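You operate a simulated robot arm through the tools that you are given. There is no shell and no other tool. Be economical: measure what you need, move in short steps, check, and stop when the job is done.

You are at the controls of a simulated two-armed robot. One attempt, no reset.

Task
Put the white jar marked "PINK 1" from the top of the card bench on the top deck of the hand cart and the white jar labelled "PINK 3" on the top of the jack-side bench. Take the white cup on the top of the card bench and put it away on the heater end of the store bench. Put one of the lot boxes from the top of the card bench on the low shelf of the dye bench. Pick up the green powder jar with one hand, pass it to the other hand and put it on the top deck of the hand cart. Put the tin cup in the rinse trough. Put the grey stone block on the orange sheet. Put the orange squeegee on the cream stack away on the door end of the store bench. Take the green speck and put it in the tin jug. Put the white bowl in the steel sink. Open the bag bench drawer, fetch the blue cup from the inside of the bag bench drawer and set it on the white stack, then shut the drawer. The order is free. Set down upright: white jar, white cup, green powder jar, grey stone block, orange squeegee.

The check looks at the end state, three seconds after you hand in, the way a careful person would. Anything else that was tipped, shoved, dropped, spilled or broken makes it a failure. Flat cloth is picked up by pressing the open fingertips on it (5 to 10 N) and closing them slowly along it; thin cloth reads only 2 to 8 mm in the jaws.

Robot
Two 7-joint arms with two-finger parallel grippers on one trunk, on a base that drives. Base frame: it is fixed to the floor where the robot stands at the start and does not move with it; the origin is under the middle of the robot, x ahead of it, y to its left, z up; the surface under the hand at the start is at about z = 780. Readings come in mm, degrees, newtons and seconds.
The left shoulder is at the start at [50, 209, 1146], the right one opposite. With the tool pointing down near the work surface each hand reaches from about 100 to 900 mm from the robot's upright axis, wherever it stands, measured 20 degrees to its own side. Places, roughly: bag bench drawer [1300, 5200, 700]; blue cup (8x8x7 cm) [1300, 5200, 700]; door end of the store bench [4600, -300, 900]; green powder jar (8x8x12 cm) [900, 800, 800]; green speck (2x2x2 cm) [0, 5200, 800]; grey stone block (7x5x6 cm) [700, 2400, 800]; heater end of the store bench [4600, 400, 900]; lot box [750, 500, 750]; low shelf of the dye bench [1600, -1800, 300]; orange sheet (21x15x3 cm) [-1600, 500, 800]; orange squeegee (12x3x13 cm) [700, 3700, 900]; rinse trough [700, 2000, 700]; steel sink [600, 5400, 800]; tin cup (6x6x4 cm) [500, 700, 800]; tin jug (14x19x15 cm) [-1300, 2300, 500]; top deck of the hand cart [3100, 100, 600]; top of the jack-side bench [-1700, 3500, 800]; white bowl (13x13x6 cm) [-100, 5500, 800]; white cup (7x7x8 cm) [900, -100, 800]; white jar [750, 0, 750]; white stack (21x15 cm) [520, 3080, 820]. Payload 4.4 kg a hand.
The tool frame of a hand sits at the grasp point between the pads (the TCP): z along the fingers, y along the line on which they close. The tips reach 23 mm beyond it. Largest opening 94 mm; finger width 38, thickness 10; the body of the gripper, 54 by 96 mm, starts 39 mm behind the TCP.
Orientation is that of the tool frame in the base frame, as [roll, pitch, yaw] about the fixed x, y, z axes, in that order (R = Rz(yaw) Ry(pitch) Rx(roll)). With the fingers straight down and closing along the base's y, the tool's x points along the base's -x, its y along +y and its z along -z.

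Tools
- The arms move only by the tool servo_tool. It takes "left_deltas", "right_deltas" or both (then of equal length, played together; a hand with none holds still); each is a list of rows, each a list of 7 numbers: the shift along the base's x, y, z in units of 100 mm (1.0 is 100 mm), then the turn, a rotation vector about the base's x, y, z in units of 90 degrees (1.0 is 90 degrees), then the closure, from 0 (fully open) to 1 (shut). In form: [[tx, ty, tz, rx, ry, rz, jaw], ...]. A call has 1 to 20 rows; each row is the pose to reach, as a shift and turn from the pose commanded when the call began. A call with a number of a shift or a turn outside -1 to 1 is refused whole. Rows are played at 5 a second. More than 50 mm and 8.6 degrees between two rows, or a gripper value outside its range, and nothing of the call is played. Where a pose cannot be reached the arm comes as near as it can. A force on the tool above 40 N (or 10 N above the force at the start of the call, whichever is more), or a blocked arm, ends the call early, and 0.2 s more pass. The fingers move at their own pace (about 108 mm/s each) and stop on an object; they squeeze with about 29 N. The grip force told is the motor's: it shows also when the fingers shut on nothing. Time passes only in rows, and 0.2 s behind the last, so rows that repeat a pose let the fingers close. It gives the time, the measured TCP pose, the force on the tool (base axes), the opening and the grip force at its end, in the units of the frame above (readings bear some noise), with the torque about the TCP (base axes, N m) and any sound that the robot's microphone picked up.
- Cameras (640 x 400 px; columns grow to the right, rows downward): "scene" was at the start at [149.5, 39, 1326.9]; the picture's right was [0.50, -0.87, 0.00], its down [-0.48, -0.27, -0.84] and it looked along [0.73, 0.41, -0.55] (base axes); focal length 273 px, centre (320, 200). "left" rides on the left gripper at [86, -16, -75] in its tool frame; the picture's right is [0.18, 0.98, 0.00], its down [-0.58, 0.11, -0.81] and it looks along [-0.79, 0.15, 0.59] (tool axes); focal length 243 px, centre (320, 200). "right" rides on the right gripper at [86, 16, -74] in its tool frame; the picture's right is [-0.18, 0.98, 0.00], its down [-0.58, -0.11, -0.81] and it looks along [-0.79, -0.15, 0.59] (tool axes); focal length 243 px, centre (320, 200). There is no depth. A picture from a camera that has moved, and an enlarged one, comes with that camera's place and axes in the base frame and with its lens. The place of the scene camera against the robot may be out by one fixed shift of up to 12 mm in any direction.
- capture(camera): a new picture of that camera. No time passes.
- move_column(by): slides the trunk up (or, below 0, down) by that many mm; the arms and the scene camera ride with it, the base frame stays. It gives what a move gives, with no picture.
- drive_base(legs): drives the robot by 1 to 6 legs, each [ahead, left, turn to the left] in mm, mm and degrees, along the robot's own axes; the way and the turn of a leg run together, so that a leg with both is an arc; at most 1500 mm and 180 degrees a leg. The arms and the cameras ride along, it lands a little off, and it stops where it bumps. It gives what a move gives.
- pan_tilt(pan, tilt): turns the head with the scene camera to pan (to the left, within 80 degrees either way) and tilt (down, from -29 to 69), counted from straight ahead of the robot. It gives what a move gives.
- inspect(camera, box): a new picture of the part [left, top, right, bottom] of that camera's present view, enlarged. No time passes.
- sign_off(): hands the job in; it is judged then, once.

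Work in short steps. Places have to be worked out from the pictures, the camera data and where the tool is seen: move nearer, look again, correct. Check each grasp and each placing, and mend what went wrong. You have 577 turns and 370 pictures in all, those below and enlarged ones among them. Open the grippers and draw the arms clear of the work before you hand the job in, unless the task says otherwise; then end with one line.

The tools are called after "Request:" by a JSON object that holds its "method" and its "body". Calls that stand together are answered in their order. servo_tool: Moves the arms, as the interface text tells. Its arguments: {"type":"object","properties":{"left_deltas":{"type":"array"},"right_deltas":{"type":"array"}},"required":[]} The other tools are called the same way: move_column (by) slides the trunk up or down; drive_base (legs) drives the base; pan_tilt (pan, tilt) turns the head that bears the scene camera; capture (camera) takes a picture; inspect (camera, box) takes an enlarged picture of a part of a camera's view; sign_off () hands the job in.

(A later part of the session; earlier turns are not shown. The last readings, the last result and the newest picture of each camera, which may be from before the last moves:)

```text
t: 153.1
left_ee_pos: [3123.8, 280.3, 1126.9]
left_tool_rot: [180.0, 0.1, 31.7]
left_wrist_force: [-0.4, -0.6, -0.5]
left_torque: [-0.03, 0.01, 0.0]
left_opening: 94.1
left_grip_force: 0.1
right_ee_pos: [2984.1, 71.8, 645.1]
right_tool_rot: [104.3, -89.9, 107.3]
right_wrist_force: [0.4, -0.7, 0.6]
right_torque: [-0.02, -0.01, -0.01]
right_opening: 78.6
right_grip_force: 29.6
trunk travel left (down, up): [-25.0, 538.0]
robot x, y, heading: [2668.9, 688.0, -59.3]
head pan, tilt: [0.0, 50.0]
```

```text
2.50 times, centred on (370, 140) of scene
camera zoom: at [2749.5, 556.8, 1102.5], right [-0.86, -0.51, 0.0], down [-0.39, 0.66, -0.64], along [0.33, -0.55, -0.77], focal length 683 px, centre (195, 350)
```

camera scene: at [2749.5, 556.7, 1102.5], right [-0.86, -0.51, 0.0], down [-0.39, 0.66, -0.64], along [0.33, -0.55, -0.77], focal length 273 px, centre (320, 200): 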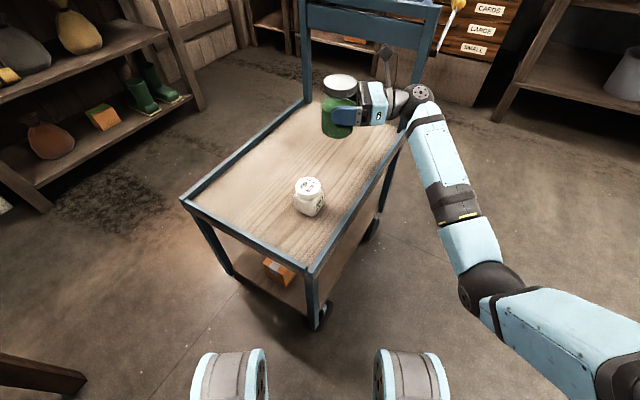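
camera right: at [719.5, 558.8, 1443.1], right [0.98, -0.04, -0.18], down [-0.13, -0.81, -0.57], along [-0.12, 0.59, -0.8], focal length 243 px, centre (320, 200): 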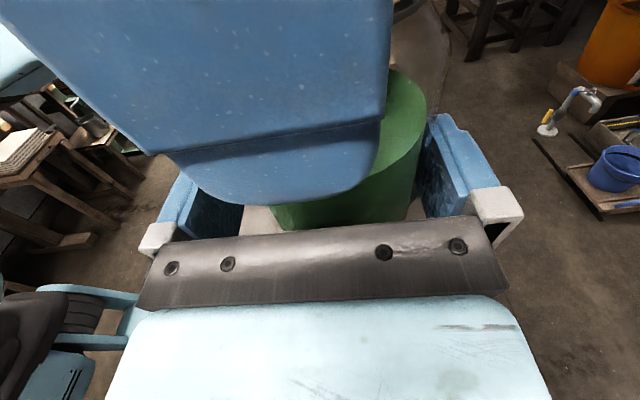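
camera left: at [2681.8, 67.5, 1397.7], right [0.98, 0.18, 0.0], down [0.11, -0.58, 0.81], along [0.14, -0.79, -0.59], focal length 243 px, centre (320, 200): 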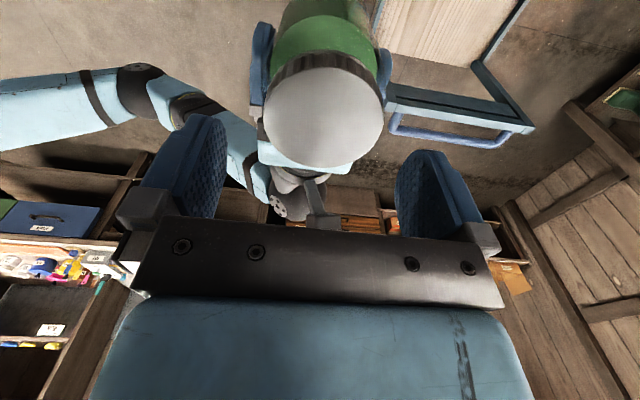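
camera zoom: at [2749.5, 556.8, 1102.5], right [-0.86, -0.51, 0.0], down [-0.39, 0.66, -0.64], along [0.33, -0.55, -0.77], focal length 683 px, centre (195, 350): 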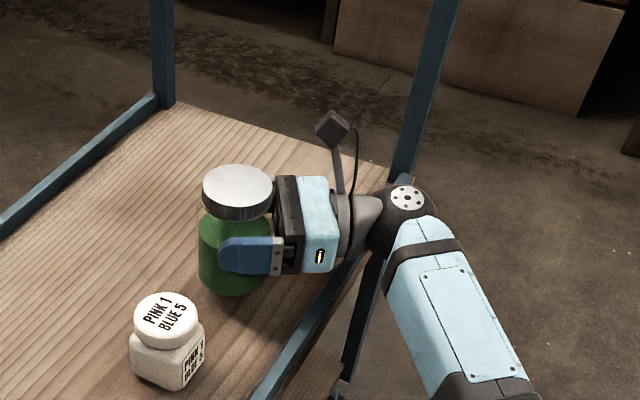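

Lower in 4 mm steps until contact.

Request:
{"method": "servo_tool", "body": {"right_deltas": [[0, 0, -0.05, 0, 0, 0, 1], [0, 0, -0.1, 0, 0, 0, 1], [0, 0, -0.15, 0, 0, 0, 1], [0, 0, -0.19, 0, 0, 0, 1], [0, 0, -0.22, 0, 0, 0, 1]]}}

Request:
{"method": "servo_tool", "body": {"right_deltas": [[0, 0, -0.03, 0, 0, 0, 1], [0, 0, -0.06, 0, 0, 0, 1], [0, 0, -0.09, 0, 0, 0, 1]]}}

Request:
{"method": "inspect", "body": {"camera": "scene", "box": [280, 60, 460, 220]}}

```text
t: 154.3
left_ee_pos: [3123.6, 279.2, 1126.3]
left_tool_rot: [180.0, 0.1, 31.7]
left_wrist_force: [0.0, -1.0, 0.3]
left_torque: [0.01, 0.03, -0.01]
left_opening: 94.2
left_grip_force: 0.2
right_ee_pos: [2984.3, 69.4, 623.6]
right_tool_rot: [96.9, -89.8, 114.7]
right_wrist_force: [-0.6, -0.3, -0.2]
right_torque: [-0.03, -0.03, 0.01]
right_opening: 78.7
right_grip_force: 29.0
trunk travel left (down, up): [-25.0, 538.0]
robot x, y, heading: [2674.6, 684.4, -59.1]
head pan, tilt: [0.0, 50.0]
```

```text
t: 155.1
left_ee_pos: [3121.1, 277.8, 1128.4]
left_tool_rot: [-180.0, -0.1, 31.9]
left_wrist_force: [0.7, 0.4, -0.6]
left_torque: [0.0, 0.01, 0.02]
left_opening: 94.0
left_grip_force: 0.0
right_ee_pos: [2980.1, 68.4, 618.8]
right_tool_rot: [70.8, -89.5, 140.7]
right_wrist_force: [6.1, 2.2, 20.1]
right_torque: [0.54, 0.21, -0.12]
right_opening: 78.3
right_grip_force: 29.2
trunk travel left (down, up): [-25.0, 538.0]
robot x, y, heading: [2669.7, 686.1, -59.3]
head pan, tilt: [0.0, 50.0]
```

```text
2.50 times, centred on (370, 140) of scene
camera zoom: at [2746.9, 555.3, 1103.1], right [-0.86, -0.51, 0.0], down [-0.39, 0.66, -0.64], along [0.33, -0.55, -0.77], focal length 683 px, centre (195, 350)
```

zoom: 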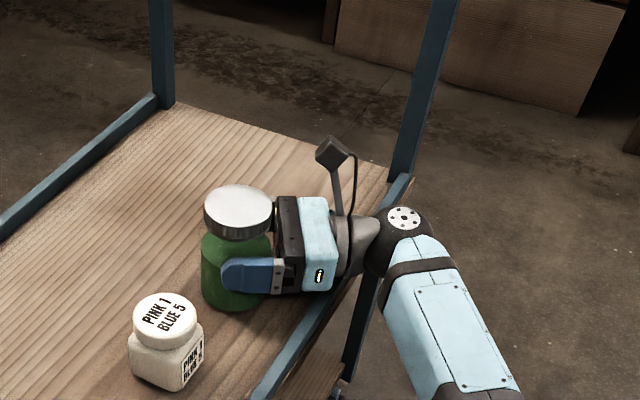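

Jar rests on the deck. Ease 3 mm, open, and withdraw along the hand's axis.

Request:
{"method": "servo_tool", "body": {"right_deltas": [[0, 0, 0.04, 0, 0, 0, 1], [0, 0, 0.04, 0, 0, 0, 0.5], [0, 0, 0.04, 0, 0, 0, 0], [0, 0, 0.04, 0, 0, 0, 0], [-0.17, -0.105, 0.04, 0, 0, 0, 0], [-0.4, -0.25, 0.04, 0, 0, 0, 0], [-0.8, -0.5, 0.04, 0, 0, 0, 0]]}}

Request:
{"method": "servo_tool", "body": {"right_deltas": [[-0.2, -0.12, 0.3, 0, 0, 0, 0], [-0.2, -0.12, 0.7, 0, 0, 0, 0], [-0.2, -0.12, 1, 0, 0, 0, 0]]}}

Request:
{"method": "capture", "body": {"camera": "scene"}}

```text
t: 156.4
left_ee_pos: [3124.5, 280.9, 1127.1]
left_tool_rot: [-179.9, 0.1, 32.0]
left_wrist_force: [-0.8, 0.1, 0.0]
left_torque: [0.02, 0.0, 0.01]
left_opening: 93.9
left_grip_force: 0.1
right_ee_pos: [2972.1, 68.1, 618.2]
right_tool_rot: [33.8, -89.6, 178.5]
right_wrist_force: [5.3, -2.4, -1.7]
right_torque: [-0.02, -0.41, 0.3]
right_opening: 94.2
right_grip_force: 0.0
trunk travel left (down, up): [-25.0, 538.0]
robot x, y, heading: [2668.6, 684.6, -58.9]
head pan, tilt: [0.0, 50.0]
stopped in row 6 (right hand): the force on the tool passed its limit at 57 N (the readings are from after the stop); the commanded pose is now the measured one
```

```text
t: 156.7
left_ee_pos: [3125.7, 283.7, 1128.6]
left_tool_rot: [179.8, 0.0, 31.8]
left_wrist_force: [0.1, 0.8, 1.2]
left_torque: [-0.01, 0.01, -0.02]
left_opening: 93.9
left_grip_force: 0.0
right_ee_pos: [2971.2, 69.7, 623.4]
right_tool_rot: [14.6, -89.5, -162.0]
right_wrist_force: [0.0, 1.5, 0.4]
right_torque: [-0.05, 0.02, 0.0]
right_opening: 94.0
right_grip_force: 0.0
trunk travel left (down, up): [-25.0, 538.0]
robot x, y, heading: [2671.4, 685.5, -58.9]
head pan, tilt: [0.0, 50.0]
stopped in row 1 (right hand): the force on the tool passed its limit at 68 N (the readings are from after the stop); the commanded pose is now the measured one
```

```text
297 pictures are left
camera scene: at [2749.9, 558.3, 1102.7], right [-0.86, -0.52, 0.0], down [-0.39, 0.66, -0.64], along [0.33, -0.55, -0.77], focal length 273 px, centre (320, 200)
```

scene: 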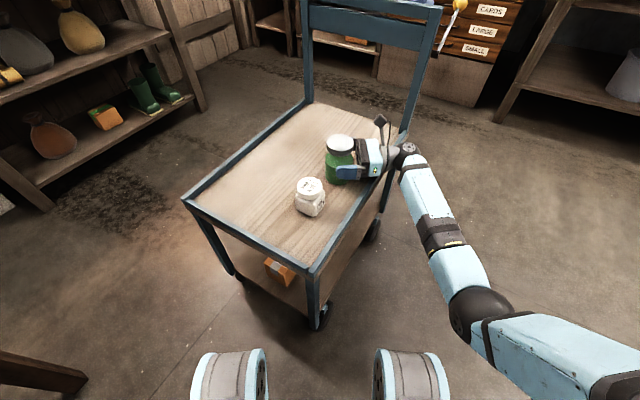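

Retreat met a force. I look closely.

Request:
{"method": "inspect", "body": {"camera": "scene", "box": [270, 90, 450, 250]}}

Request:
{"method": "capture", "body": {"camera": "right"}}

```text
2.50 times, centred on (360, 170) of scene
camera zoom: at [2749.9, 558.3, 1102.7], right [-0.86, -0.52, 0.0], down [-0.39, 0.66, -0.64], along [0.33, -0.55, -0.77], focal length 683 px, centre (220, 275)
```

zoom: 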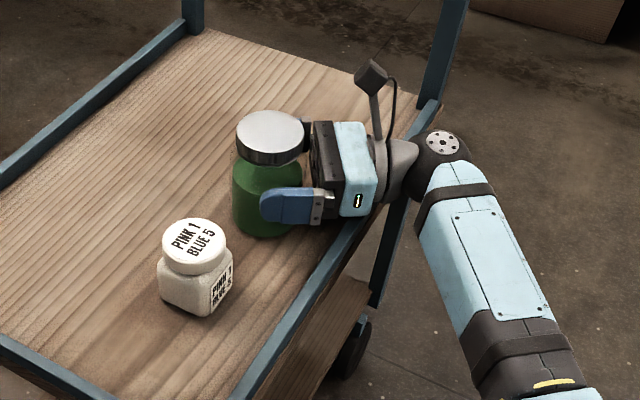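

```text
295 pictures are left
camera right: at [2917.3, 15.2, 708.2], right [0.53, -0.83, -0.18], down [-0.73, -0.34, -0.59], along [0.42, 0.45, -0.79], focal length 243 px, centre (320, 200)
```

right: 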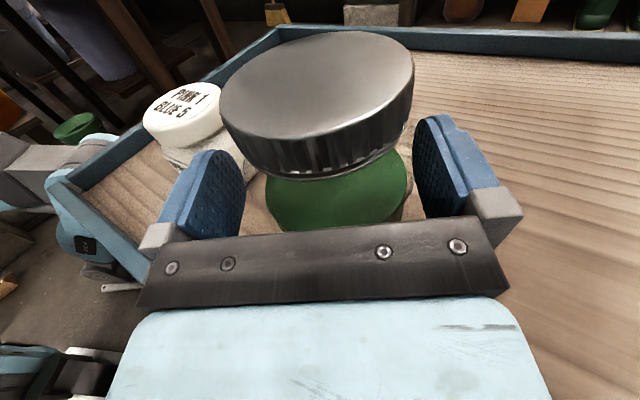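

Likely the gripper body's rear edge catches the deck lip on retreat. I go straight up first.

Request:
{"method": "servo_tool", "body": {"right_deltas": [[0.03, 0.02, 0.05, 0, 0, 0, 0], [0.03, 0.02, 0.1, 0, 0, 0, 0], [0.03, 0.02, 0.2, 0, 0, 0, 0], [0.03, 0.02, 0.3, 0, 0, 0, 0]]}}

Request:
{"method": "capture", "body": {"camera": "right"}}

```text
t: 157.7
left_ee_pos: [3121.5, 281.5, 1129.9]
left_tool_rot: [179.8, 0.0, 31.9]
left_wrist_force: [-0.4, 0.0, -0.1]
left_torque: [0.02, -0.01, 0.01]
left_opening: 94.0
left_grip_force: 0.0
right_ee_pos: [2974.3, 70.8, 652.3]
right_tool_rot: [13.0, -89.5, -160.5]
right_wrist_force: [0.3, 0.2, -0.8]
right_torque: [-0.02, 0.0, -0.02]
right_opening: 93.7
right_grip_force: 0.1
trunk travel left (down, up): [-25.0, 538.0]
robot x, y, heading: [2672.0, 689.4, -58.9]
head pan, tilt: [0.0, 50.0]
```

```text
294 pictures are left
camera right: at [2919.2, 16.2, 736.7], right [0.53, -0.83, -0.18], down [-0.73, -0.34, -0.59], along [0.43, 0.45, -0.79], focal length 243 px, centre (320, 200)
```

right: 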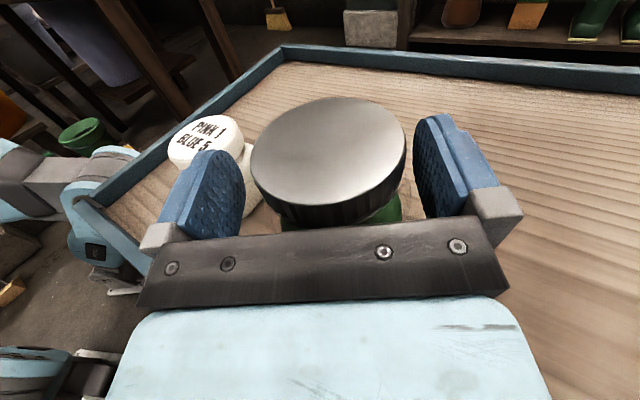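

Free. Now withdraw along the axis and up.

Request:
{"method": "servo_tool", "body": {"right_deltas": [[-0.15, -0.09, 0.02, 0, 0, 0, 0], [-0.4, -0.25, 0.05, 0, 0, 0, 0], [-0.8, -0.5, 0.1, 0, 0, 0, 0], [-0.9, -0.55, 0.5, 0, 0, 0, 0], [-0.9, -0.55, 0.9, 0, 0, 0, 0]]}}

Request:
{"method": "capture", "body": {"camera": "scene"}}

```text
t: 158.9
left_ee_pos: [3126.0, 282.3, 1127.3]
left_tool_rot: [180.0, 0.1, 31.9]
left_wrist_force: [0.3, 0.1, 0.5]
left_torque: [0.0, 0.02, -0.03]
left_opening: 94.0
left_grip_force: 0.0
right_ee_pos: [2887.4, 18.0, 741.8]
right_tool_rot: [2.9, -89.5, -150.4]
right_wrist_force: [0.4, -0.7, -0.7]
right_torque: [-0.01, 0.04, -0.03]
right_opening: 93.8
right_grip_force: 0.0
trunk travel left (down, up): [-25.0, 538.0]
robot x, y, heading: [2670.8, 685.8, -59.2]
head pan, tilt: [0.0, 50.0]
```

```text
293 pictures are left
camera scene: at [2750.5, 557.7, 1102.6], right [-0.86, -0.52, 0.0], down [-0.4, 0.66, -0.64], along [0.33, -0.55, -0.77], focal length 273 px, centre (320, 200)
```

scene: 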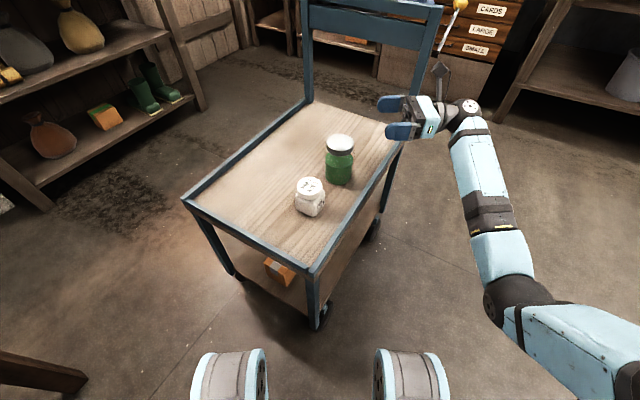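

Both jars stand on the deck. I raise the trunk and turn the right hand back to pointing down.

Request:
{"method": "move_column", "body": {"by": 200}}

Request:
{"method": "servo_tool", "body": {"right_deltas": [[0, 0, 0, -0.066, 0.0167, 0.048, 0], [0, 0, 0, -0.132, 0.0334, 0.096, 0], [0, 0, 0, -0.198, 0.05, 0.144, 0], [0, 0, 0, -0.264, 0.067, 0.192, 0], [0, 0, 0, -0.33, 0.0835, 0.24, 0], [0, 0, 0, -0.396, 0.1, 0.288, 0], [0, 0, 0, -0.462, 0.117, 0.336, 0], [0, 0, 0, -0.528, 0.134, 0.385, 0]]}}

Request:
{"method": "servo_tool", "body": {"right_deltas": [[0, 0, 0, -0.066, 0.0167, 0.048, 0], [0, 0, 0, -0.132, 0.0334, 0.096, 0], [0, 0, 0, -0.198, 0.05, 0.144, 0], [0, 0, 0, -0.264, 0.067, 0.192, 0], [0, 0, 0, -0.33, 0.0835, 0.24, 0], [0, 0, 0, -0.396, 0.1, 0.288, 0], [0, 0, 0, -0.462, 0.117, 0.336, 0], [0, 0, 0, -0.528, 0.134, 0.385, 0]]}}

```text
t: 161.1
left_ee_pos: [3125.3, 281.6, 1328.4]
left_tool_rot: [179.9, 0.1, 31.9]
left_wrist_force: [0.1, 0.1, -0.2]
left_torque: [-0.01, 0.01, 0.0]
left_opening: 94.3
left_grip_force: 0.0
right_ee_pos: [2887.7, 17.1, 943.9]
right_tool_rot: [5.2, -89.7, -152.6]
right_wrist_force: [0.4, 0.1, 0.6]
right_torque: [0.0, 0.01, 0.02]
right_opening: 94.0
right_grip_force: 0.1
trunk travel left (down, up): [-225.0, 338.0]
robot x, y, heading: [2673.6, 686.0, -58.9]
head pan, tilt: [0.0, 50.0]
```

```text
t: 162.9
left_ee_pos: [3125.5, 283.0, 1328.2]
left_tool_rot: [179.9, 0.0, 31.9]
left_wrist_force: [0.2, -1.3, -0.8]
left_torque: [0.0, 0.0, 0.01]
left_opening: 94.0
left_grip_force: 0.1
right_ee_pos: [2886.6, 18.3, 942.5]
right_tool_rot: [155.0, -42.1, 94.6]
right_wrist_force: [0.4, 0.2, -0.2]
right_torque: [-0.02, -0.01, -0.01]
right_opening: 94.0
right_grip_force: 0.1
trunk travel left (down, up): [-225.0, 338.0]
robot x, y, heading: [2671.8, 685.9, -58.6]
head pan, tilt: [0.0, 50.0]
```

```text
t: 164.7
left_ee_pos: [3125.2, 281.8, 1327.7]
left_tool_rot: [179.9, 0.2, 31.9]
left_wrist_force: [-0.8, -0.2, -0.1]
left_torque: [-0.03, -0.01, 0.0]
left_opening: 93.9
left_grip_force: 0.1
right_ee_pos: [2886.4, 17.4, 944.0]
right_tool_rot: [-178.1, -0.3, 120.9]
right_wrist_force: [0.9, 0.1, 1.0]
right_torque: [0.0, 0.03, 0.02]
right_opening: 94.0
right_grip_force: 0.0
trunk travel left (down, up): [-225.0, 338.0]
robot x, y, heading: [2670.7, 685.8, -59.0]
head pan, tilt: [0.0, 50.0]
```

Right hand points down. Now I drive to the far side of the card bench, facing −x.

Request:
{"method": "drive_base", "body": {"legs": [[0, 0, -121]]}}

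Request:
{"method": "drive_base", "body": {"legs": [[960, 600, 0]]}}

Request:
{"method": "pan_tilt", "body": {"pan": 0, "tilt": 45}}

Request:
{"method": "capture", "body": {"camera": "scene"}}

```text
t: 170.0
left_ee_pos: [2100.6, 476.1, 1327.2]
left_tool_rot: [179.9, 0.1, -86.4]
left_wrist_force: [-0.2, 0.1, 0.1]
left_torque: [-0.02, -0.02, -0.02]
left_opening: 94.1
left_grip_force: 0.1
right_ee_pos: [1980.6, 811.4, 943.0]
right_tool_rot: [-178.1, -0.4, 2.5]
right_wrist_force: [0.2, 0.2, -0.3]
right_torque: [0.0, 0.02, -0.02]
right_opening: 94.0
right_grip_force: 0.1
trunk travel left (down, up): [-225.0, 338.0]
robot x, y, heading: [2672.2, 686.7, -177.0]
head pan, tilt: [0.0, 50.0]
```

```text
t: 175.8
left_ee_pos: [1174.4, -142.2, 1327.4]
left_tool_rot: [180.0, 0.1, -88.1]
left_wrist_force: [0.6, -0.1, -0.2]
left_torque: [0.02, 0.01, -0.01]
left_opening: 94.1
left_grip_force: 0.1
right_ee_pos: [1065.9, 196.0, 942.9]
right_tool_rot: [-178.1, -0.4, 0.8]
right_wrist_force: [-0.8, -0.7, -0.8]
right_torque: [0.01, -0.03, 0.04]
right_opening: 93.9
right_grip_force: 0.0
trunk travel left (down, up): [-225.0, 338.0]
robot x, y, heading: [1751.3, 48.2, -178.8]
head pan, tilt: [0.0, 50.0]
```

```text
t: 176.4
left_ee_pos: [1174.7, -142.9, 1327.4]
left_tool_rot: [179.9, 0.1, -88.1]
left_wrist_force: [0.0, 0.5, 0.6]
left_torque: [-0.01, 0.0, 0.0]
left_opening: 94.2
left_grip_force: 0.1
right_ee_pos: [1063.3, 197.4, 943.1]
right_tool_rot: [-178.1, -0.5, 0.8]
right_wrist_force: [-0.5, 0.4, 0.7]
right_torque: [-0.01, -0.02, -0.01]
right_opening: 94.0
right_grip_force: 0.1
trunk travel left (down, up): [-225.0, 338.0]
robot x, y, heading: [1751.0, 49.0, -178.9]
head pan, tilt: [0.0, 45.0]
```

```text
292 pictures are left
camera scene: at [1608.4, 41.1, 1309.5], right [-0.02, 1.0, 0.0], down [0.71, 0.01, -0.71], along [-0.71, -0.01, -0.71], focal length 273 px, centre (320, 200)
```

scene: 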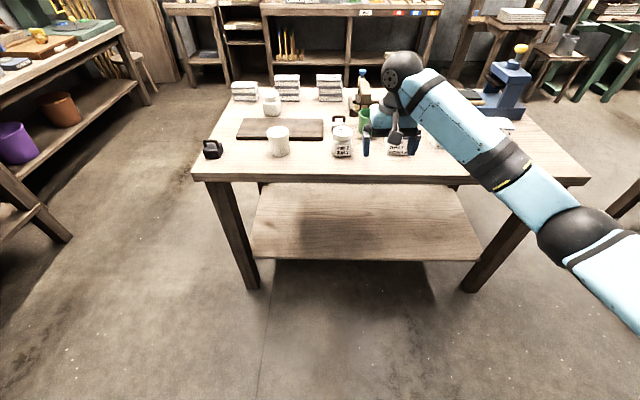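

Bench far edge is at x≈995. I drive 330 mm closer; left hand then hovers near the white cup.

Request:
{"method": "drive_base", "body": {"legs": [[330, 0, 0]]}}

Request:
{"method": "servo_tool", "body": {"left_deltas": [[0, 0, -0.4, 0, 0, 0, 0], [0, 0, -0.8, 0, 0, 0, 0], [0, 0, -1, 0, 0, 0, 0]], "right_deltas": [[0.3, 0.1, 0.1, 0, 0, 0, 0], [0.6, 0.3, 0.2, 0, 0, 0, 0], [1, 0.5, 0.3, 0, 0, 0, 0]]}}

Request:
{"method": "servo_tool", "body": {"left_deltas": [[0.1, 0, -0.4, 0, 0, 0, 0], [0.2, 0, -0.8, 0, 0, 0, 0], [0.2, 0, -1, 0, 0, 0, 0]]}}

Request:
{"method": "capture", "body": {"camera": "left"}}

Request:
{"method": "capture", "body": {"camera": "scene"}}

Request:
{"method": "capture", "body": {"camera": "right"}}

```text
t: 178.6
left_ee_pos: [844.5, -149.0, 1328.0]
left_tool_rot: [179.8, 0.1, -88.0]
left_wrist_force: [0.2, -0.6, -0.8]
left_torque: [0.0, -0.04, -0.03]
left_opening: 94.1
left_grip_force: 0.0
right_ee_pos: [733.9, 188.2, 942.3]
right_tool_rot: [-178.0, -0.5, 1.0]
right_wrist_force: [0.3, -0.4, -0.9]
right_torque: [0.0, 0.01, -0.01]
right_opening: 94.0
right_grip_force: 0.0
trunk travel left (down, up): [-225.0, 338.0]
robot x, y, heading: [1422.3, 44.2, -179.0]
head pan, tilt: [0.0, 45.0]
```

```text
t: 179.4
left_ee_pos: [843.5, -149.2, 1229.9]
left_tool_rot: [179.8, 0.1, -88.0]
left_wrist_force: [-0.2, 0.3, 0.4]
left_torque: [-0.02, 0.01, -0.02]
left_opening: 94.1
left_grip_force: 0.1
right_ee_pos: [835.6, 237.1, 972.8]
right_tool_rot: [-178.1, -0.3, 0.9]
right_wrist_force: [0.7, -0.1, 0.6]
right_torque: [0.0, -0.01, 0.0]
right_opening: 94.0
right_grip_force: 0.0
trunk travel left (down, up): [-225.0, 338.0]
robot x, y, heading: [1422.3, 41.6, -178.7]
head pan, tilt: [0.0, 45.0]
```

```text
t: 180.2
left_ee_pos: [861.9, -149.5, 1128.6]
left_tool_rot: [179.8, 0.1, -87.8]
left_wrist_force: [0.2, -0.2, 0.0]
left_torque: [0.0, 0.0, -0.02]
left_opening: 93.9
left_grip_force: 0.1
right_ee_pos: [834.7, 238.0, 972.3]
right_tool_rot: [-178.0, -0.4, 1.1]
right_wrist_force: [1.1, 0.0, -0.4]
right_torque: [0.02, 0.02, -0.02]
right_opening: 93.9
right_grip_force: 0.0
trunk travel left (down, up): [-225.0, 338.0]
robot x, y, heading: [1420.5, 40.9, -178.8]
head pan, tilt: [0.0, 45.0]
```

```text
291 pictures are left
camera left: at [881.8, -236.0, 1203.1], right [-0.98, -0.22, 0.0], down [-0.13, 0.58, 0.81], along [-0.18, 0.79, -0.59], focal length 243 px, centre (320, 200)
```

left: 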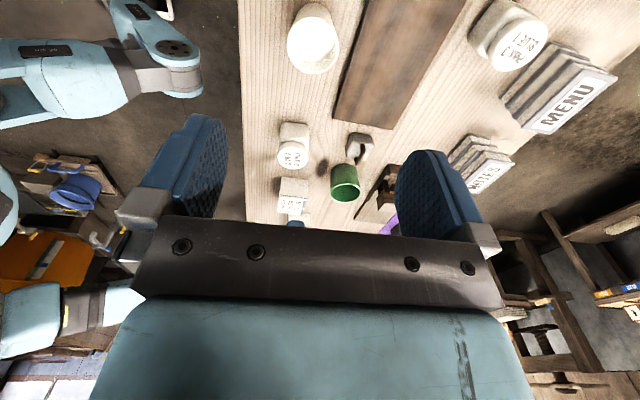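

```text
290 pictures are left
camera scene: at [1277.2, 34.2, 1309.5], right [-0.02, 1.0, 0.0], down [0.71, 0.01, -0.71], along [-0.71, -0.01, -0.71], focal length 273 px, centre (320, 200)
```

scene: 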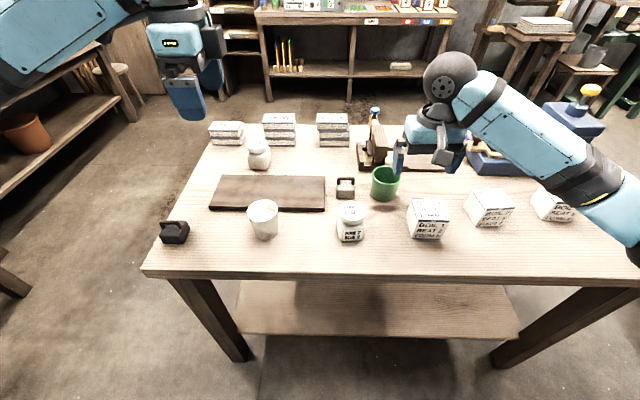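

```text
289 pictures are left
camera right: at [920.9, 219.3, 1045.1], right [-0.17, -0.99, -0.03], down [-0.59, 0.07, 0.81], along [-0.79, 0.15, -0.59], focal length 243 px, centre (320, 200)
```

right: 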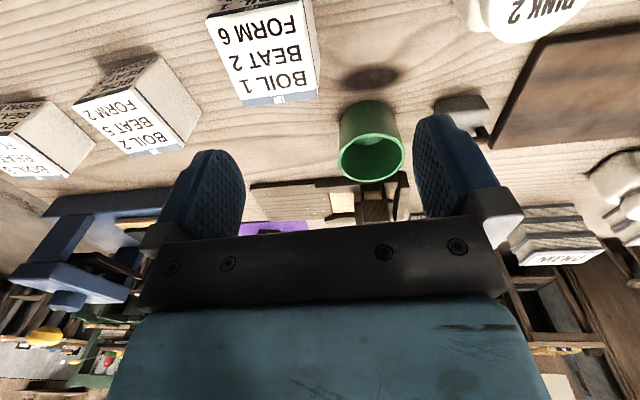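

Box BOIL 1 centre ≈(841,281), white cup ≈(860,−109). I move both hands above their objects.

Request:
{"method": "servo_tool", "body": {"left_deltas": [[0, 0.2, -0.3, 0, 0, 0, 0], [-0.02, 0.4, -0.65, 0, 0, 0, 0], [-0.02, 0.4, -1, 0, 0, 0, 0]], "right_deltas": [[0.03, 0.2, 0, -0.02, 0, 0, 0], [0.06, 0.43, -0.2, -0.02, 0, 0, 0], [0.06, 0.43, -0.5, -0.02, 0, 0, 0]]}}

Request:
{"method": "servo_tool", "body": {"left_deltas": [[0, 0, -0.4, 0, 0, 0, 0], [0, 0, -0.8, 0, 0, 0, 0]]}}

Request:
{"method": "capture", "body": {"camera": "left"}}

Request:
{"method": "capture", "body": {"camera": "right"}}

Request:
{"method": "capture", "body": {"camera": "scene"}}

```text
t: 181.0
left_ee_pos: [860.0, -112.7, 1028.6]
left_tool_rot: [-180.0, 0.2, -88.0]
left_wrist_force: [-0.1, 0.8, 0.1]
left_torque: [0.03, 0.0, 0.0]
left_opening: 93.9
left_grip_force: 0.1
right_ee_pos: [840.9, 281.0, 926.1]
right_tool_rot: [-179.9, -0.4, 1.0]
right_wrist_force: [-0.6, -1.1, 0.4]
right_torque: [0.02, -0.02, -0.05]
right_opening: 94.2
right_grip_force: 0.1
trunk travel left (down, up): [-225.0, 338.0]
robot x, y, heading: [1421.5, 45.4, -178.8]
head pan, tilt: [0.0, 45.0]
```

```text
t: 181.6
left_ee_pos: [862.7, -110.4, 949.1]
left_tool_rot: [179.9, 0.1, -87.9]
left_wrist_force: [0.4, 0.6, -0.1]
left_torque: [0.0, -0.03, -0.03]
left_opening: 93.9
left_grip_force: 0.0
right_ee_pos: [841.2, 282.2, 926.4]
right_tool_rot: [-179.9, -0.5, 1.0]
right_wrist_force: [0.3, -0.2, 0.2]
right_torque: [0.01, -0.01, -0.01]
right_opening: 94.2
right_grip_force: 0.0
trunk travel left (down, up): [-225.0, 338.0]
robot x, y, heading: [1419.9, 42.5, -178.7]
head pan, tilt: [0.0, 45.0]
```

```text
288 pictures are left
camera left: at [881.5, -196.7, 1024.5], right [-0.98, -0.22, 0.0], down [-0.13, 0.58, 0.81], along [-0.18, 0.79, -0.59], focal length 243 px, centre (320, 200)
```

left: 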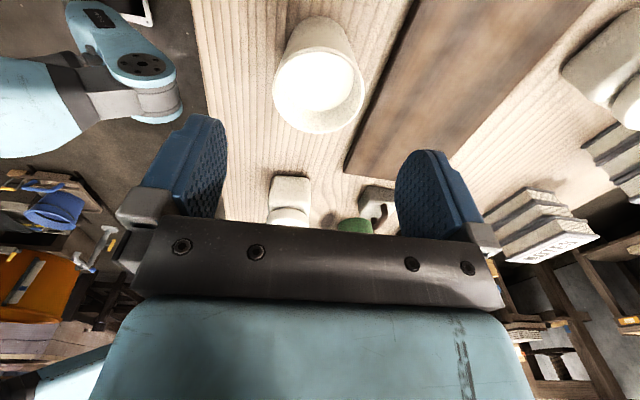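

```text
287 pictures are left
camera right: at [926.8, 266.5, 999.2], right [-0.17, -0.99, 0.0], down [-0.59, 0.1, 0.8], along [-0.79, 0.14, -0.6], focal length 243 px, centre (320, 200)
```

right: 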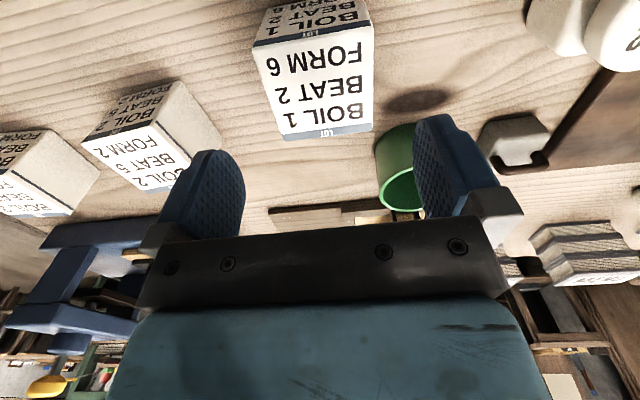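

```text
286 pictures are left
camera scene: at [1277.4, 34.1, 1309.6], right [-0.02, 1.0, 0.0], down [0.71, 0.01, -0.71], along [-0.71, -0.01, -0.71], focal length 273 px, centre (320, 200)
```

scene: 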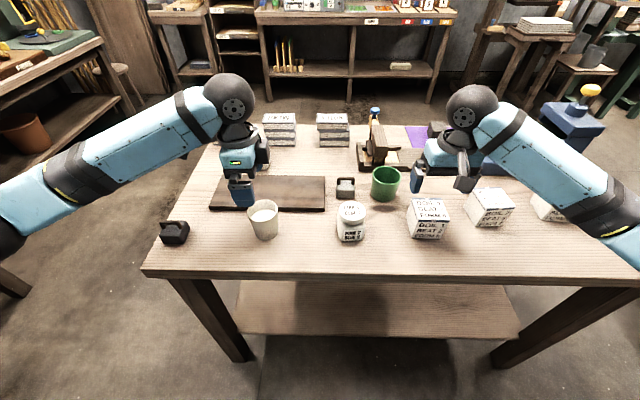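

I zoom on the left gripper and cup to check alignment.

Request:
{"method": "inspect", "body": {"camera": "scene", "box": [200, 120, 300, 250]}}

```text
3.08 times, centred on (250, 185) of scene
camera zoom: at [1277.4, 34.1, 1309.6], right [-0.02, 1.0, 0.0], down [0.71, 0.01, -0.71], along [-0.71, -0.01, -0.71], focal length 841 px, centre (535, 246)
```

zoom: 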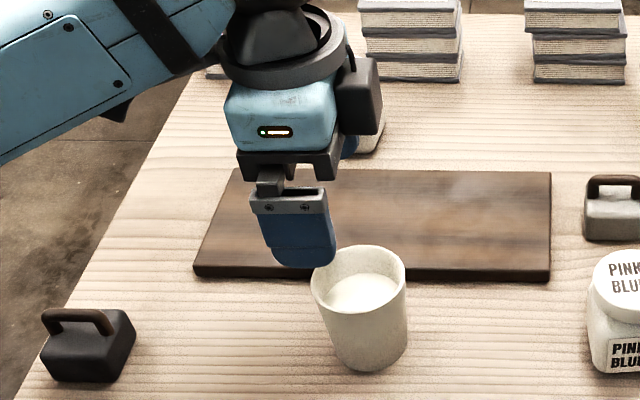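

Alignment is within tolerance. I descend both hands and check before closing.

Request:
{"method": "servo_tool", "body": {"left_deltas": [[0, 0, -0.3, 0, 0, 0, 0], [0, 0, -0.6, 0, 0, 0, 0], [0, 0, -0.9, 0, 0, 0, 0], [0, 0, -1, 0, 0, 0, 0]], "right_deltas": [[0, 0, -0.3, 0, 0, 0, 0], [0, 0, -0.6, 0, 0, 0, 0], [0, 0, -0.9, 0, 0, 0, 0], [0, 0, -1, 0, 0, 0, 0]]}}

Request:
{"method": "capture", "body": {"camera": "scene"}}

Request:
{"method": "capture", "body": {"camera": "left"}}

```text
t: 182.6
left_ee_pos: [863.3, -109.5, 847.9]
left_tool_rot: [179.9, 0.0, -87.9]
left_wrist_force: [-0.6, -0.4, -0.6]
left_torque: [-0.02, 0.01, 0.0]
left_opening: 93.9
left_grip_force: 0.0
right_ee_pos: [843.6, 279.7, 823.6]
right_tool_rot: [-179.9, -0.3, 1.1]
right_wrist_force: [0.3, 0.3, 0.0]
right_torque: [-0.02, 0.0, -0.02]
right_opening: 93.9
right_grip_force: 0.0
trunk travel left (down, up): [-225.0, 338.0]
robot x, y, heading: [1421.5, 42.6, -178.7]
head pan, tilt: [0.0, 45.0]
```

```text
284 pictures are left
camera scene: at [1277.7, 34.2, 1309.6], right [-0.02, 1.0, 0.0], down [0.71, 0.01, -0.71], along [-0.71, -0.01, -0.71], focal length 273 px, centre (320, 200)
```

scene: 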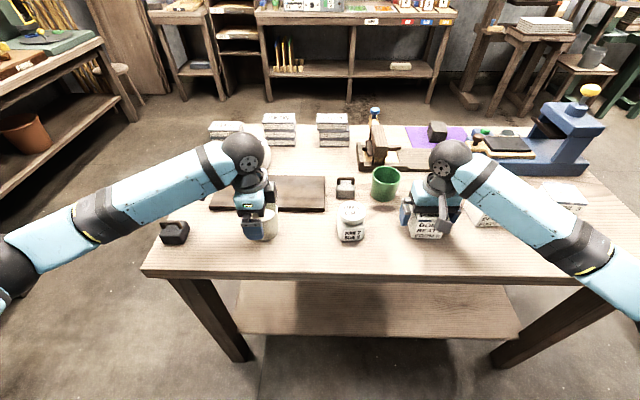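

```text
283 pictures are left
camera left: at [883.0, -194.9, 924.1], right [-0.98, -0.22, 0.0], down [-0.13, 0.58, 0.81], along [-0.18, 0.79, -0.59], focal length 243 px, centre (320, 200)
```

left: 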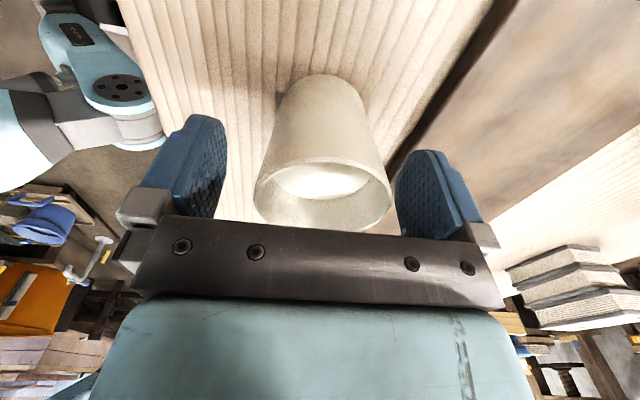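

Aligned. Close both grippers and lift.

Request:
{"method": "servo_tool", "body": {"left_deltas": [[0, 0, -0.08, 0, 0, 0, 0], [0, 0, -0.08, 0, 0, 0, 1], [0, 0, -0.08, 0, 0, 0, 1], [0, 0, -0.08, 0, 0, 0, 1], [0, 0, -0.08, 0, 0, 0, 1]], "right_deltas": [[0, 0, 0, 0, 0, 0, 0], [0, 0, 0, 0, 0, 0, 1], [0, 0, 0, 0, 0, 0, 1], [0, 0, 0, 0, 0, 0, 1], [0, 0, 0, 0, 0, 0, 1]]}}

Request:
{"method": "servo_tool", "body": {"left_deltas": [[0, 0, 0.3, 0, 0, 0, 1], [0, 0, 0.6, 0, 0, 0, 1], [0, 0, 1, 0, 0, 0, 1]], "right_deltas": [[0, 0, 0.3, 0, 0, 0, 1], [0, 0, 0.6, 0, 0, 0, 1], [0, 0, 1, 0, 0, 0, 1]]}}

Request:
{"method": "capture", "body": {"camera": "scene"}}

```text
t: 183.8
left_ee_pos: [863.5, -110.2, 840.4]
left_tool_rot: [179.9, 0.1, -87.9]
left_wrist_force: [0.0, 0.1, 0.3]
left_torque: [-0.02, 0.03, 0.0]
left_opening: 64.8
left_grip_force: 28.6
right_ee_pos: [843.3, 279.1, 824.9]
right_tool_rot: [-179.9, -0.4, 1.0]
right_wrist_force: [0.3, -0.6, 0.8]
right_torque: [-0.07, 0.06, -0.01]
right_opening: 69.6
right_grip_force: 28.8
trunk travel left (down, up): [-225.0, 338.0]
robot x, y, heading: [1421.2, 40.4, -178.8]
head pan, tilt: [0.0, 45.0]
```

```text
t: 184.6
left_ee_pos: [865.8, -109.5, 941.6]
left_tool_rot: [179.8, 0.1, -87.9]
left_wrist_force: [-0.4, -1.0, -0.3]
left_torque: [-0.04, 0.07, -0.02]
left_opening: 64.6
left_grip_force: 28.7
right_ee_pos: [841.8, 280.9, 926.3]
right_tool_rot: [-180.0, -0.4, 1.1]
right_wrist_force: [-0.3, 0.2, -1.9]
right_torque: [-0.01, -0.04, 0.01]
right_opening: 70.1
right_grip_force: 29.1
trunk travel left (down, up): [-225.0, 338.0]
robot x, y, heading: [1421.5, 41.7, -179.2]
head pan, tilt: [0.0, 45.0]
```

```text
282 pictures are left
camera scene: at [1278.2, 34.2, 1309.5], right [-0.02, 1.0, 0.0], down [0.71, 0.01, -0.71], along [-0.71, -0.01, -0.71], focal length 273 px, centre (320, 200)
```

scene: 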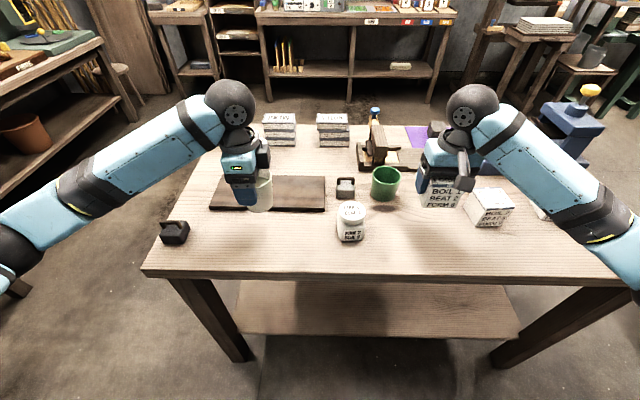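

Cup (65 mm) and box (70 mm) are held. I raise the trunk, turn to face the dye bench, and approach it.

Request:
{"method": "move_column", "body": {"by": 120}}

Request:
{"method": "drive_base", "body": {"legs": [[-150, 0, 0], [0, 0, 89]]}}

Request:
{"method": "drive_base", "body": {"legs": [[650, 250, 0]]}}

Request:
{"method": "pan_tilt", "body": {"pan": 0, "tilt": 35}}

Request:
{"method": "capture", "body": {"camera": "scene"}}

```text
t: 186.1
left_ee_pos: [865.2, -109.5, 1059.9]
left_tool_rot: [179.9, 0.0, -87.9]
left_wrist_force: [0.1, 0.3, -1.5]
left_torque: [-0.03, 0.01, 0.0]
left_opening: 64.3
left_grip_force: 29.0
right_ee_pos: [841.5, 281.8, 1045.7]
right_tool_rot: [-180.0, -0.4, 0.9]
right_wrist_force: [-0.4, 0.0, -1.2]
right_torque: [-0.01, -0.01, -0.01]
right_opening: 70.0
right_grip_force: 29.6
trunk travel left (down, up): [-345.0, 218.0]
robot x, y, heading: [1420.8, 44.6, -178.7]
head pan, tilt: [0.0, 45.0]
```

```text
t: 191.3
left_ee_pos: [1721.3, -511.4, 1061.1]
left_tool_rot: [179.9, 0.0, 1.4]
left_wrist_force: [0.5, 0.2, -1.8]
left_torque: [0.0, -0.02, 0.03]
left_opening: 64.2
left_grip_force: 28.7
right_ee_pos: [1330.2, -531.7, 1047.4]
right_tool_rot: [-179.8, -0.5, 90.5]
right_wrist_force: [0.0, -0.4, -1.6]
right_torque: [0.01, 0.03, 0.02]
right_opening: 69.9
right_grip_force: 28.9
trunk travel left (down, up): [-345.0, 218.0]
robot x, y, heading: [1575.8, 44.7, -89.6]
head pan, tilt: [0.0, 45.0]
```

```text
t: 195.2
left_ee_pos: [1985.5, -1156.7, 1061.1]
left_tool_rot: [179.9, 0.1, 1.9]
left_wrist_force: [-0.6, -0.6, -1.3]
left_torque: [-0.01, -0.03, 0.0]
left_opening: 63.9
left_grip_force: 29.5
right_ee_pos: [1595.3, -1177.4, 1047.0]
right_tool_rot: [-180.0, -0.4, 90.7]
right_wrist_force: [0.8, 0.3, -2.8]
right_torque: [0.02, 0.0, -0.02]
right_opening: 70.0
right_grip_force: 29.1
trunk travel left (down, up): [-345.0, 218.0]
robot x, y, heading: [1839.1, -598.4, -88.9]
head pan, tilt: [0.0, 45.0]
```

```text
t: 195.9
left_ee_pos: [1986.3, -1155.9, 1060.2]
left_tool_rot: [179.9, 0.1, 1.8]
left_wrist_force: [0.2, -0.8, -1.7]
left_torque: [0.0, -0.03, -0.02]
left_opening: 63.8
left_grip_force: 28.7
right_ee_pos: [1594.6, -1178.9, 1046.9]
right_tool_rot: [179.9, -0.4, 90.6]
right_wrist_force: [0.4, -0.5, -2.8]
right_torque: [0.0, 0.03, 0.0]
right_opening: 69.7
right_grip_force: 28.8
trunk travel left (down, up): [-345.0, 218.0]
robot x, y, heading: [1838.0, -599.1, -89.0]
head pan, tilt: [0.0, 35.0]
```

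```text
281 pictures are left
camera scene: at [1843.7, -761.1, 1444.2], right [-1.0, -0.02, 0.0], down [-0.01, 0.57, -0.82], along [0.01, -0.82, -0.57], focal length 273 px, centre (320, 200)
```

scene: 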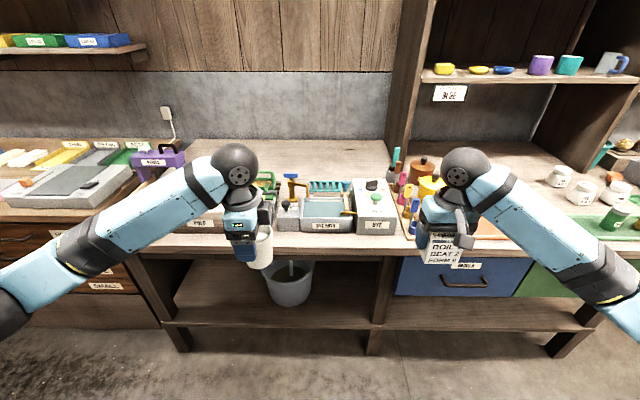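

The low shelf has a free bay (x 1600–1870) left of a post, right of the bucket. I first retract and raise the left hand with the cup, then lower the trunk.

Request:
{"method": "servo_tool", "body": {"left_deltas": [[0.15, 0.35, 0.2, 0, 0, 0, 1], [0.3, 0.7, 0.4, 0, 0, 0, 1], [0.5, 1, 0.6, 0, 0, 0, 1]]}}

Request:
{"method": "servo_tool", "body": {"left_deltas": [[0.15, 0.3, 0.3, 0, 0, 0, 1], [0.3, 0.6, 0.6, 0, 0, 0, 1], [0.5, 0.9, 0.9, 0, 0, 0, 1]]}}

Request:
{"method": "move_column", "body": {"by": -345}}

Request:
{"method": "servo_tool", "body": {"right_deltas": [[0, 0, -0.35, 0, 0, 0, 1], [0, 0, -0.7, 0, 0, 0, 1], [0, 0, -1, 0, 0, 0, 1]]}}

Request:
{"method": "capture", "body": {"camera": "scene"}}

```text
t: 196.7
left_ee_pos: [2036.7, -1057.1, 1118.9]
left_tool_rot: [180.0, 0.1, 1.8]
left_wrist_force: [1.3, 0.1, -1.0]
left_torque: [0.01, -0.02, 0.0]
left_opening: 63.8
left_grip_force: 29.1
right_ee_pos: [1595.8, -1178.4, 1046.0]
right_tool_rot: [-180.0, -0.2, 90.7]
right_wrist_force: [0.1, -0.5, -1.1]
right_torque: [0.01, 0.04, -0.01]
right_opening: 69.8
right_grip_force: 29.5
trunk travel left (down, up): [-345.0, 218.0]
robot x, y, heading: [1839.1, -603.4, -89.0]
head pan, tilt: [0.0, 35.0]
```

```text
t: 197.5
left_ee_pos: [2086.0, -965.4, 1211.1]
left_tool_rot: [179.9, 0.1, 1.8]
left_wrist_force: [0.6, 0.6, -0.5]
left_torque: [0.0, -0.01, 0.02]
left_opening: 63.7
left_grip_force: 28.9
right_ee_pos: [1596.4, -1176.7, 1048.3]
right_tool_rot: [-179.9, -0.3, 90.7]
right_wrist_force: [1.3, -0.6, -1.8]
right_torque: [-0.09, 0.02, 0.03]
right_opening: 69.5
right_grip_force: 28.3
trunk travel left (down, up): [-345.0, 218.0]
robot x, y, heading: [1834.2, -599.8, -89.2]
head pan, tilt: [0.0, 35.0]
```

```text
t: 200.8
left_ee_pos: [2084.8, -967.4, 866.2]
left_tool_rot: [180.0, 0.1, 1.8]
left_wrist_force: [-0.2, -0.2, -1.1]
left_torque: [0.05, -0.02, -0.02]
left_opening: 63.9
left_grip_force: 28.8
right_ee_pos: [1595.2, -1179.4, 702.5]
right_tool_rot: [-179.9, -0.4, 90.7]
right_wrist_force: [0.5, 0.2, -0.6]
right_torque: [0.01, -0.02, -0.01]
right_opening: 69.8
right_grip_force: 28.8
trunk travel left (down, up): [0.0, 563.0]
robot x, y, heading: [1832.5, -603.8, -89.0]
head pan, tilt: [0.0, 35.0]
```

```text
t: 201.7
left_ee_pos: [2085.6, -967.4, 864.5]
left_tool_rot: [179.8, 0.1, 1.8]
left_wrist_force: [0.0, -0.9, -0.2]
left_torque: [0.0, 0.02, 0.01]
left_opening: 63.8
left_grip_force: 29.7
right_ee_pos: [1595.0, -1179.1, 601.0]
right_tool_rot: [-179.9, -0.4, 90.7]
right_wrist_force: [0.0, -0.8, -1.9]
right_torque: [0.0, -0.02, 0.01]
right_opening: 69.7
right_grip_force: 29.0
trunk travel left (down, up): [0.0, 563.0]
robot x, y, heading: [1836.9, -602.6, -89.0]
head pan, tilt: [0.0, 35.0]
```

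```text
280 pictures are left
camera scene: at [1843.7, -761.1, 1099.3], right [-1.0, -0.02, 0.0], down [-0.01, 0.57, -0.82], along [0.01, -0.82, -0.57], focal length 273 px, centre (320, 200)
```

scene: 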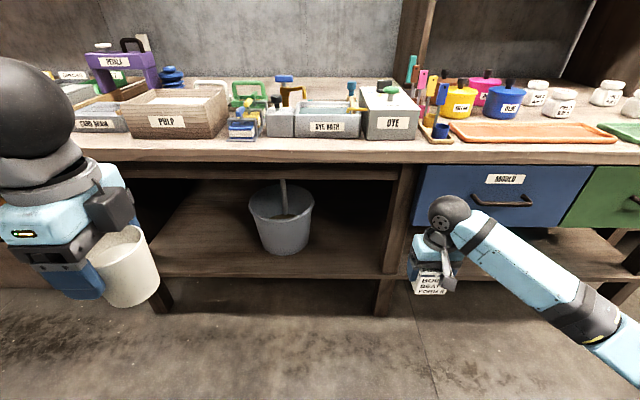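

I lower the right hand to about z 420 in front of the bench, shift left 155, then slide forward.

Request:
{"method": "servo_tool", "body": {"right_deltas": [[0, 0, -0.35, 0, 0, 0, 1], [0, 0, -0.7, 0, 0, 0, 1], [0, 0, -1, 0, 0, 0, 1]]}}

Request:
{"method": "servo_tool", "body": {"right_deltas": [[0, 0, -0.35, 0, 0, 0, 1], [0, 0, -0.7, 0, 0, 0, 1]]}}

Request:
{"method": "drive_base", "body": {"legs": [[0, 155, 0]]}}

Request:
{"method": "drive_base", "body": {"legs": [[150, 0, 0]]}}

Request:
{"method": "capture", "body": {"camera": "scene"}}

Request:
{"method": "capture", "body": {"camera": "right"}}

```text
t: 202.4
left_ee_pos: [2085.5, -968.3, 864.8]
left_tool_rot: [179.9, 0.0, 1.9]
left_wrist_force: [-1.3, 0.4, -1.2]
left_torque: [0.03, 0.0, -0.03]
left_opening: 63.9
left_grip_force: 29.0
right_ee_pos: [1596.1, -1179.0, 502.6]
right_tool_rot: [180.0, -0.3, 90.8]
right_wrist_force: [-0.8, -0.5, -1.3]
right_torque: [0.02, 0.0, 0.01]
right_opening: 69.9
right_grip_force: 28.9
trunk travel left (down, up): [0.0, 563.0]
robot x, y, heading: [1837.1, -599.3, -89.0]
head pan, tilt: [0.0, 35.0]
```

```text
t: 203.1
left_ee_pos: [2084.9, -968.5, 865.6]
left_tool_rot: [179.9, 0.1, 1.8]
left_wrist_force: [0.9, -0.1, -0.3]
left_torque: [0.03, -0.03, -0.01]
left_opening: 64.0
left_grip_force: 28.8
right_ee_pos: [1597.6, -1178.1, 431.3]
right_tool_rot: [-179.9, -0.4, 90.8]
right_wrist_force: [0.1, 0.6, -1.0]
right_torque: [0.01, 0.0, 0.01]
right_opening: 70.0
right_grip_force: 28.7
trunk travel left (down, up): [0.0, 563.0]
robot x, y, heading: [1838.2, -597.0, -89.1]
head pan, tilt: [0.0, 35.0]
```

```text
t: 205.1
left_ee_pos: [2238.5, -965.4, 864.5]
left_tool_rot: [179.9, 0.1, 1.6]
left_wrist_force: [0.1, 0.7, -1.0]
left_torque: [-0.02, -0.03, 0.01]
left_opening: 63.6
left_grip_force: 29.1
right_ee_pos: [1751.1, -1175.2, 431.7]
right_tool_rot: [-179.8, -0.4, 90.7]
right_wrist_force: [0.2, 0.1, -2.1]
right_torque: [0.01, -0.01, 0.0]
right_opening: 69.9
right_grip_force: 29.1
trunk travel left (down, up): [0.0, 563.0]
robot x, y, heading: [1992.4, -599.4, -89.1]
head pan, tilt: [0.0, 35.0]
```

```text
t: 206.4
left_ee_pos: [2242.0, -1112.7, 866.2]
left_tool_rot: [-180.0, 0.1, 1.7]
left_wrist_force: [-0.3, -0.6, -1.5]
left_torque: [-0.03, -0.04, 0.01]
left_opening: 64.0
left_grip_force: 29.5
right_ee_pos: [1751.1, -1321.1, 431.7]
right_tool_rot: [-180.0, -0.5, 90.5]
right_wrist_force: [0.3, -0.1, -1.2]
right_torque: [0.02, 0.01, 0.02]
right_opening: 69.8
right_grip_force: 29.5
trunk travel left (down, up): [0.0, 563.0]
robot x, y, heading: [1985.0, -743.4, -89.2]
head pan, tilt: [0.0, 35.0]
```

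```text
279 pictures are left
camera scene: at [1999.7, -904.7, 1099.2], right [-1.0, -0.01, 0.0], down [-0.01, 0.57, -0.82], along [0.01, -0.82, -0.57], focal length 273 px, centre (320, 200)
```

scene: 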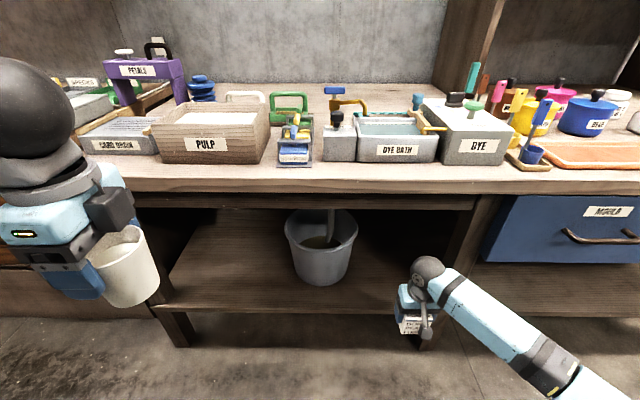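

```text
278 pictures are left
camera right: at [1767.8, -1235.5, 505.3], right [0.98, -0.17, 0.0], down [-0.1, -0.59, 0.8], along [-0.14, -0.79, -0.6], focal length 243 px, centre (320, 200)
```

right: 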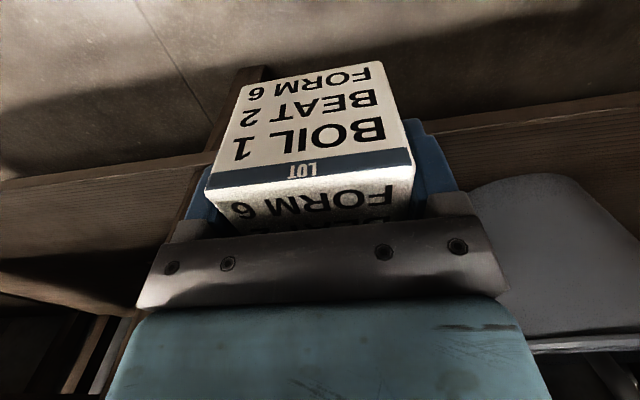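

The bay is free between post and bucket. Drive 185 more ahead.

Request:
{"method": "drive_base", "body": {"legs": [[185, 0, 0]]}}

Request:
{"method": "capture", "body": {"camera": "scene"}}

Request:
{"method": "capture", "body": {"camera": "right"}}

```text
t: 208.0
left_ee_pos: [2243.9, -1299.6, 865.3]
left_tool_rot: [180.0, 0.1, 1.7]
left_wrist_force: [0.0, 0.0, -0.8]
left_torque: [0.02, -0.03, 0.0]
left_opening: 63.7
left_grip_force: 29.1
right_ee_pos: [1755.1, -1510.0, 431.6]
right_tool_rot: [-179.8, -0.4, 90.6]
right_wrist_force: [0.5, 0.4, -1.9]
right_torque: [0.02, -0.02, -0.03]
right_opening: 70.0
right_grip_force: 28.9
trunk travel left (down, up): [0.0, 563.0]
robot x, y, heading: [1996.1, -930.4, -89.3]
head pan, tilt: [0.0, 35.0]
```

```text
277 pictures are left
camera scene: at [2002.3, -1093.8, 1099.2], right [-1.0, -0.01, 0.0], down [-0.01, 0.57, -0.82], along [0.01, -0.82, -0.57], focal length 273 px, centre (320, 200)
```

scene: 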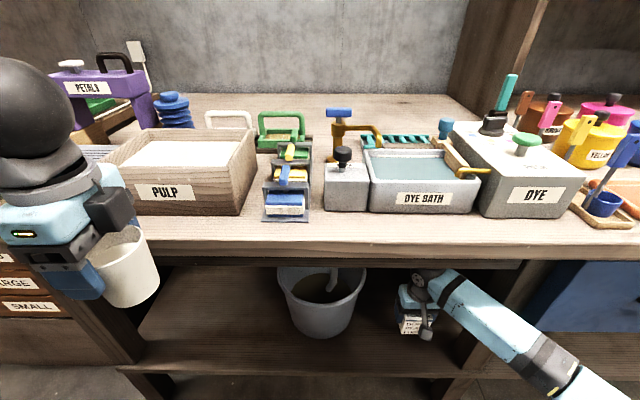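

```text
276 pictures are left
camera right: at [1770.5, -1424.6, 505.2], right [0.98, -0.17, 0.0], down [-0.1, -0.59, 0.8], along [-0.14, -0.79, -0.6], focal length 243 px, centre (320, 200)
```

right: 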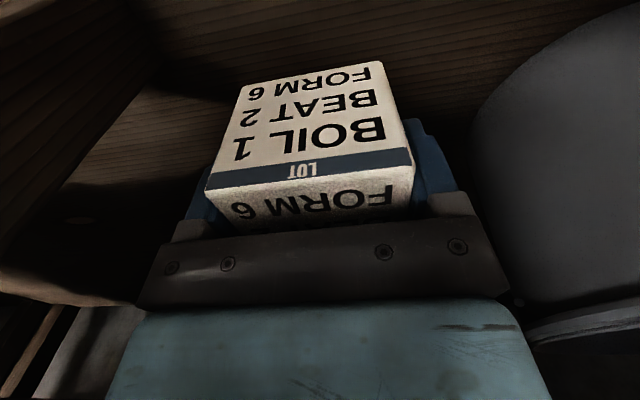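

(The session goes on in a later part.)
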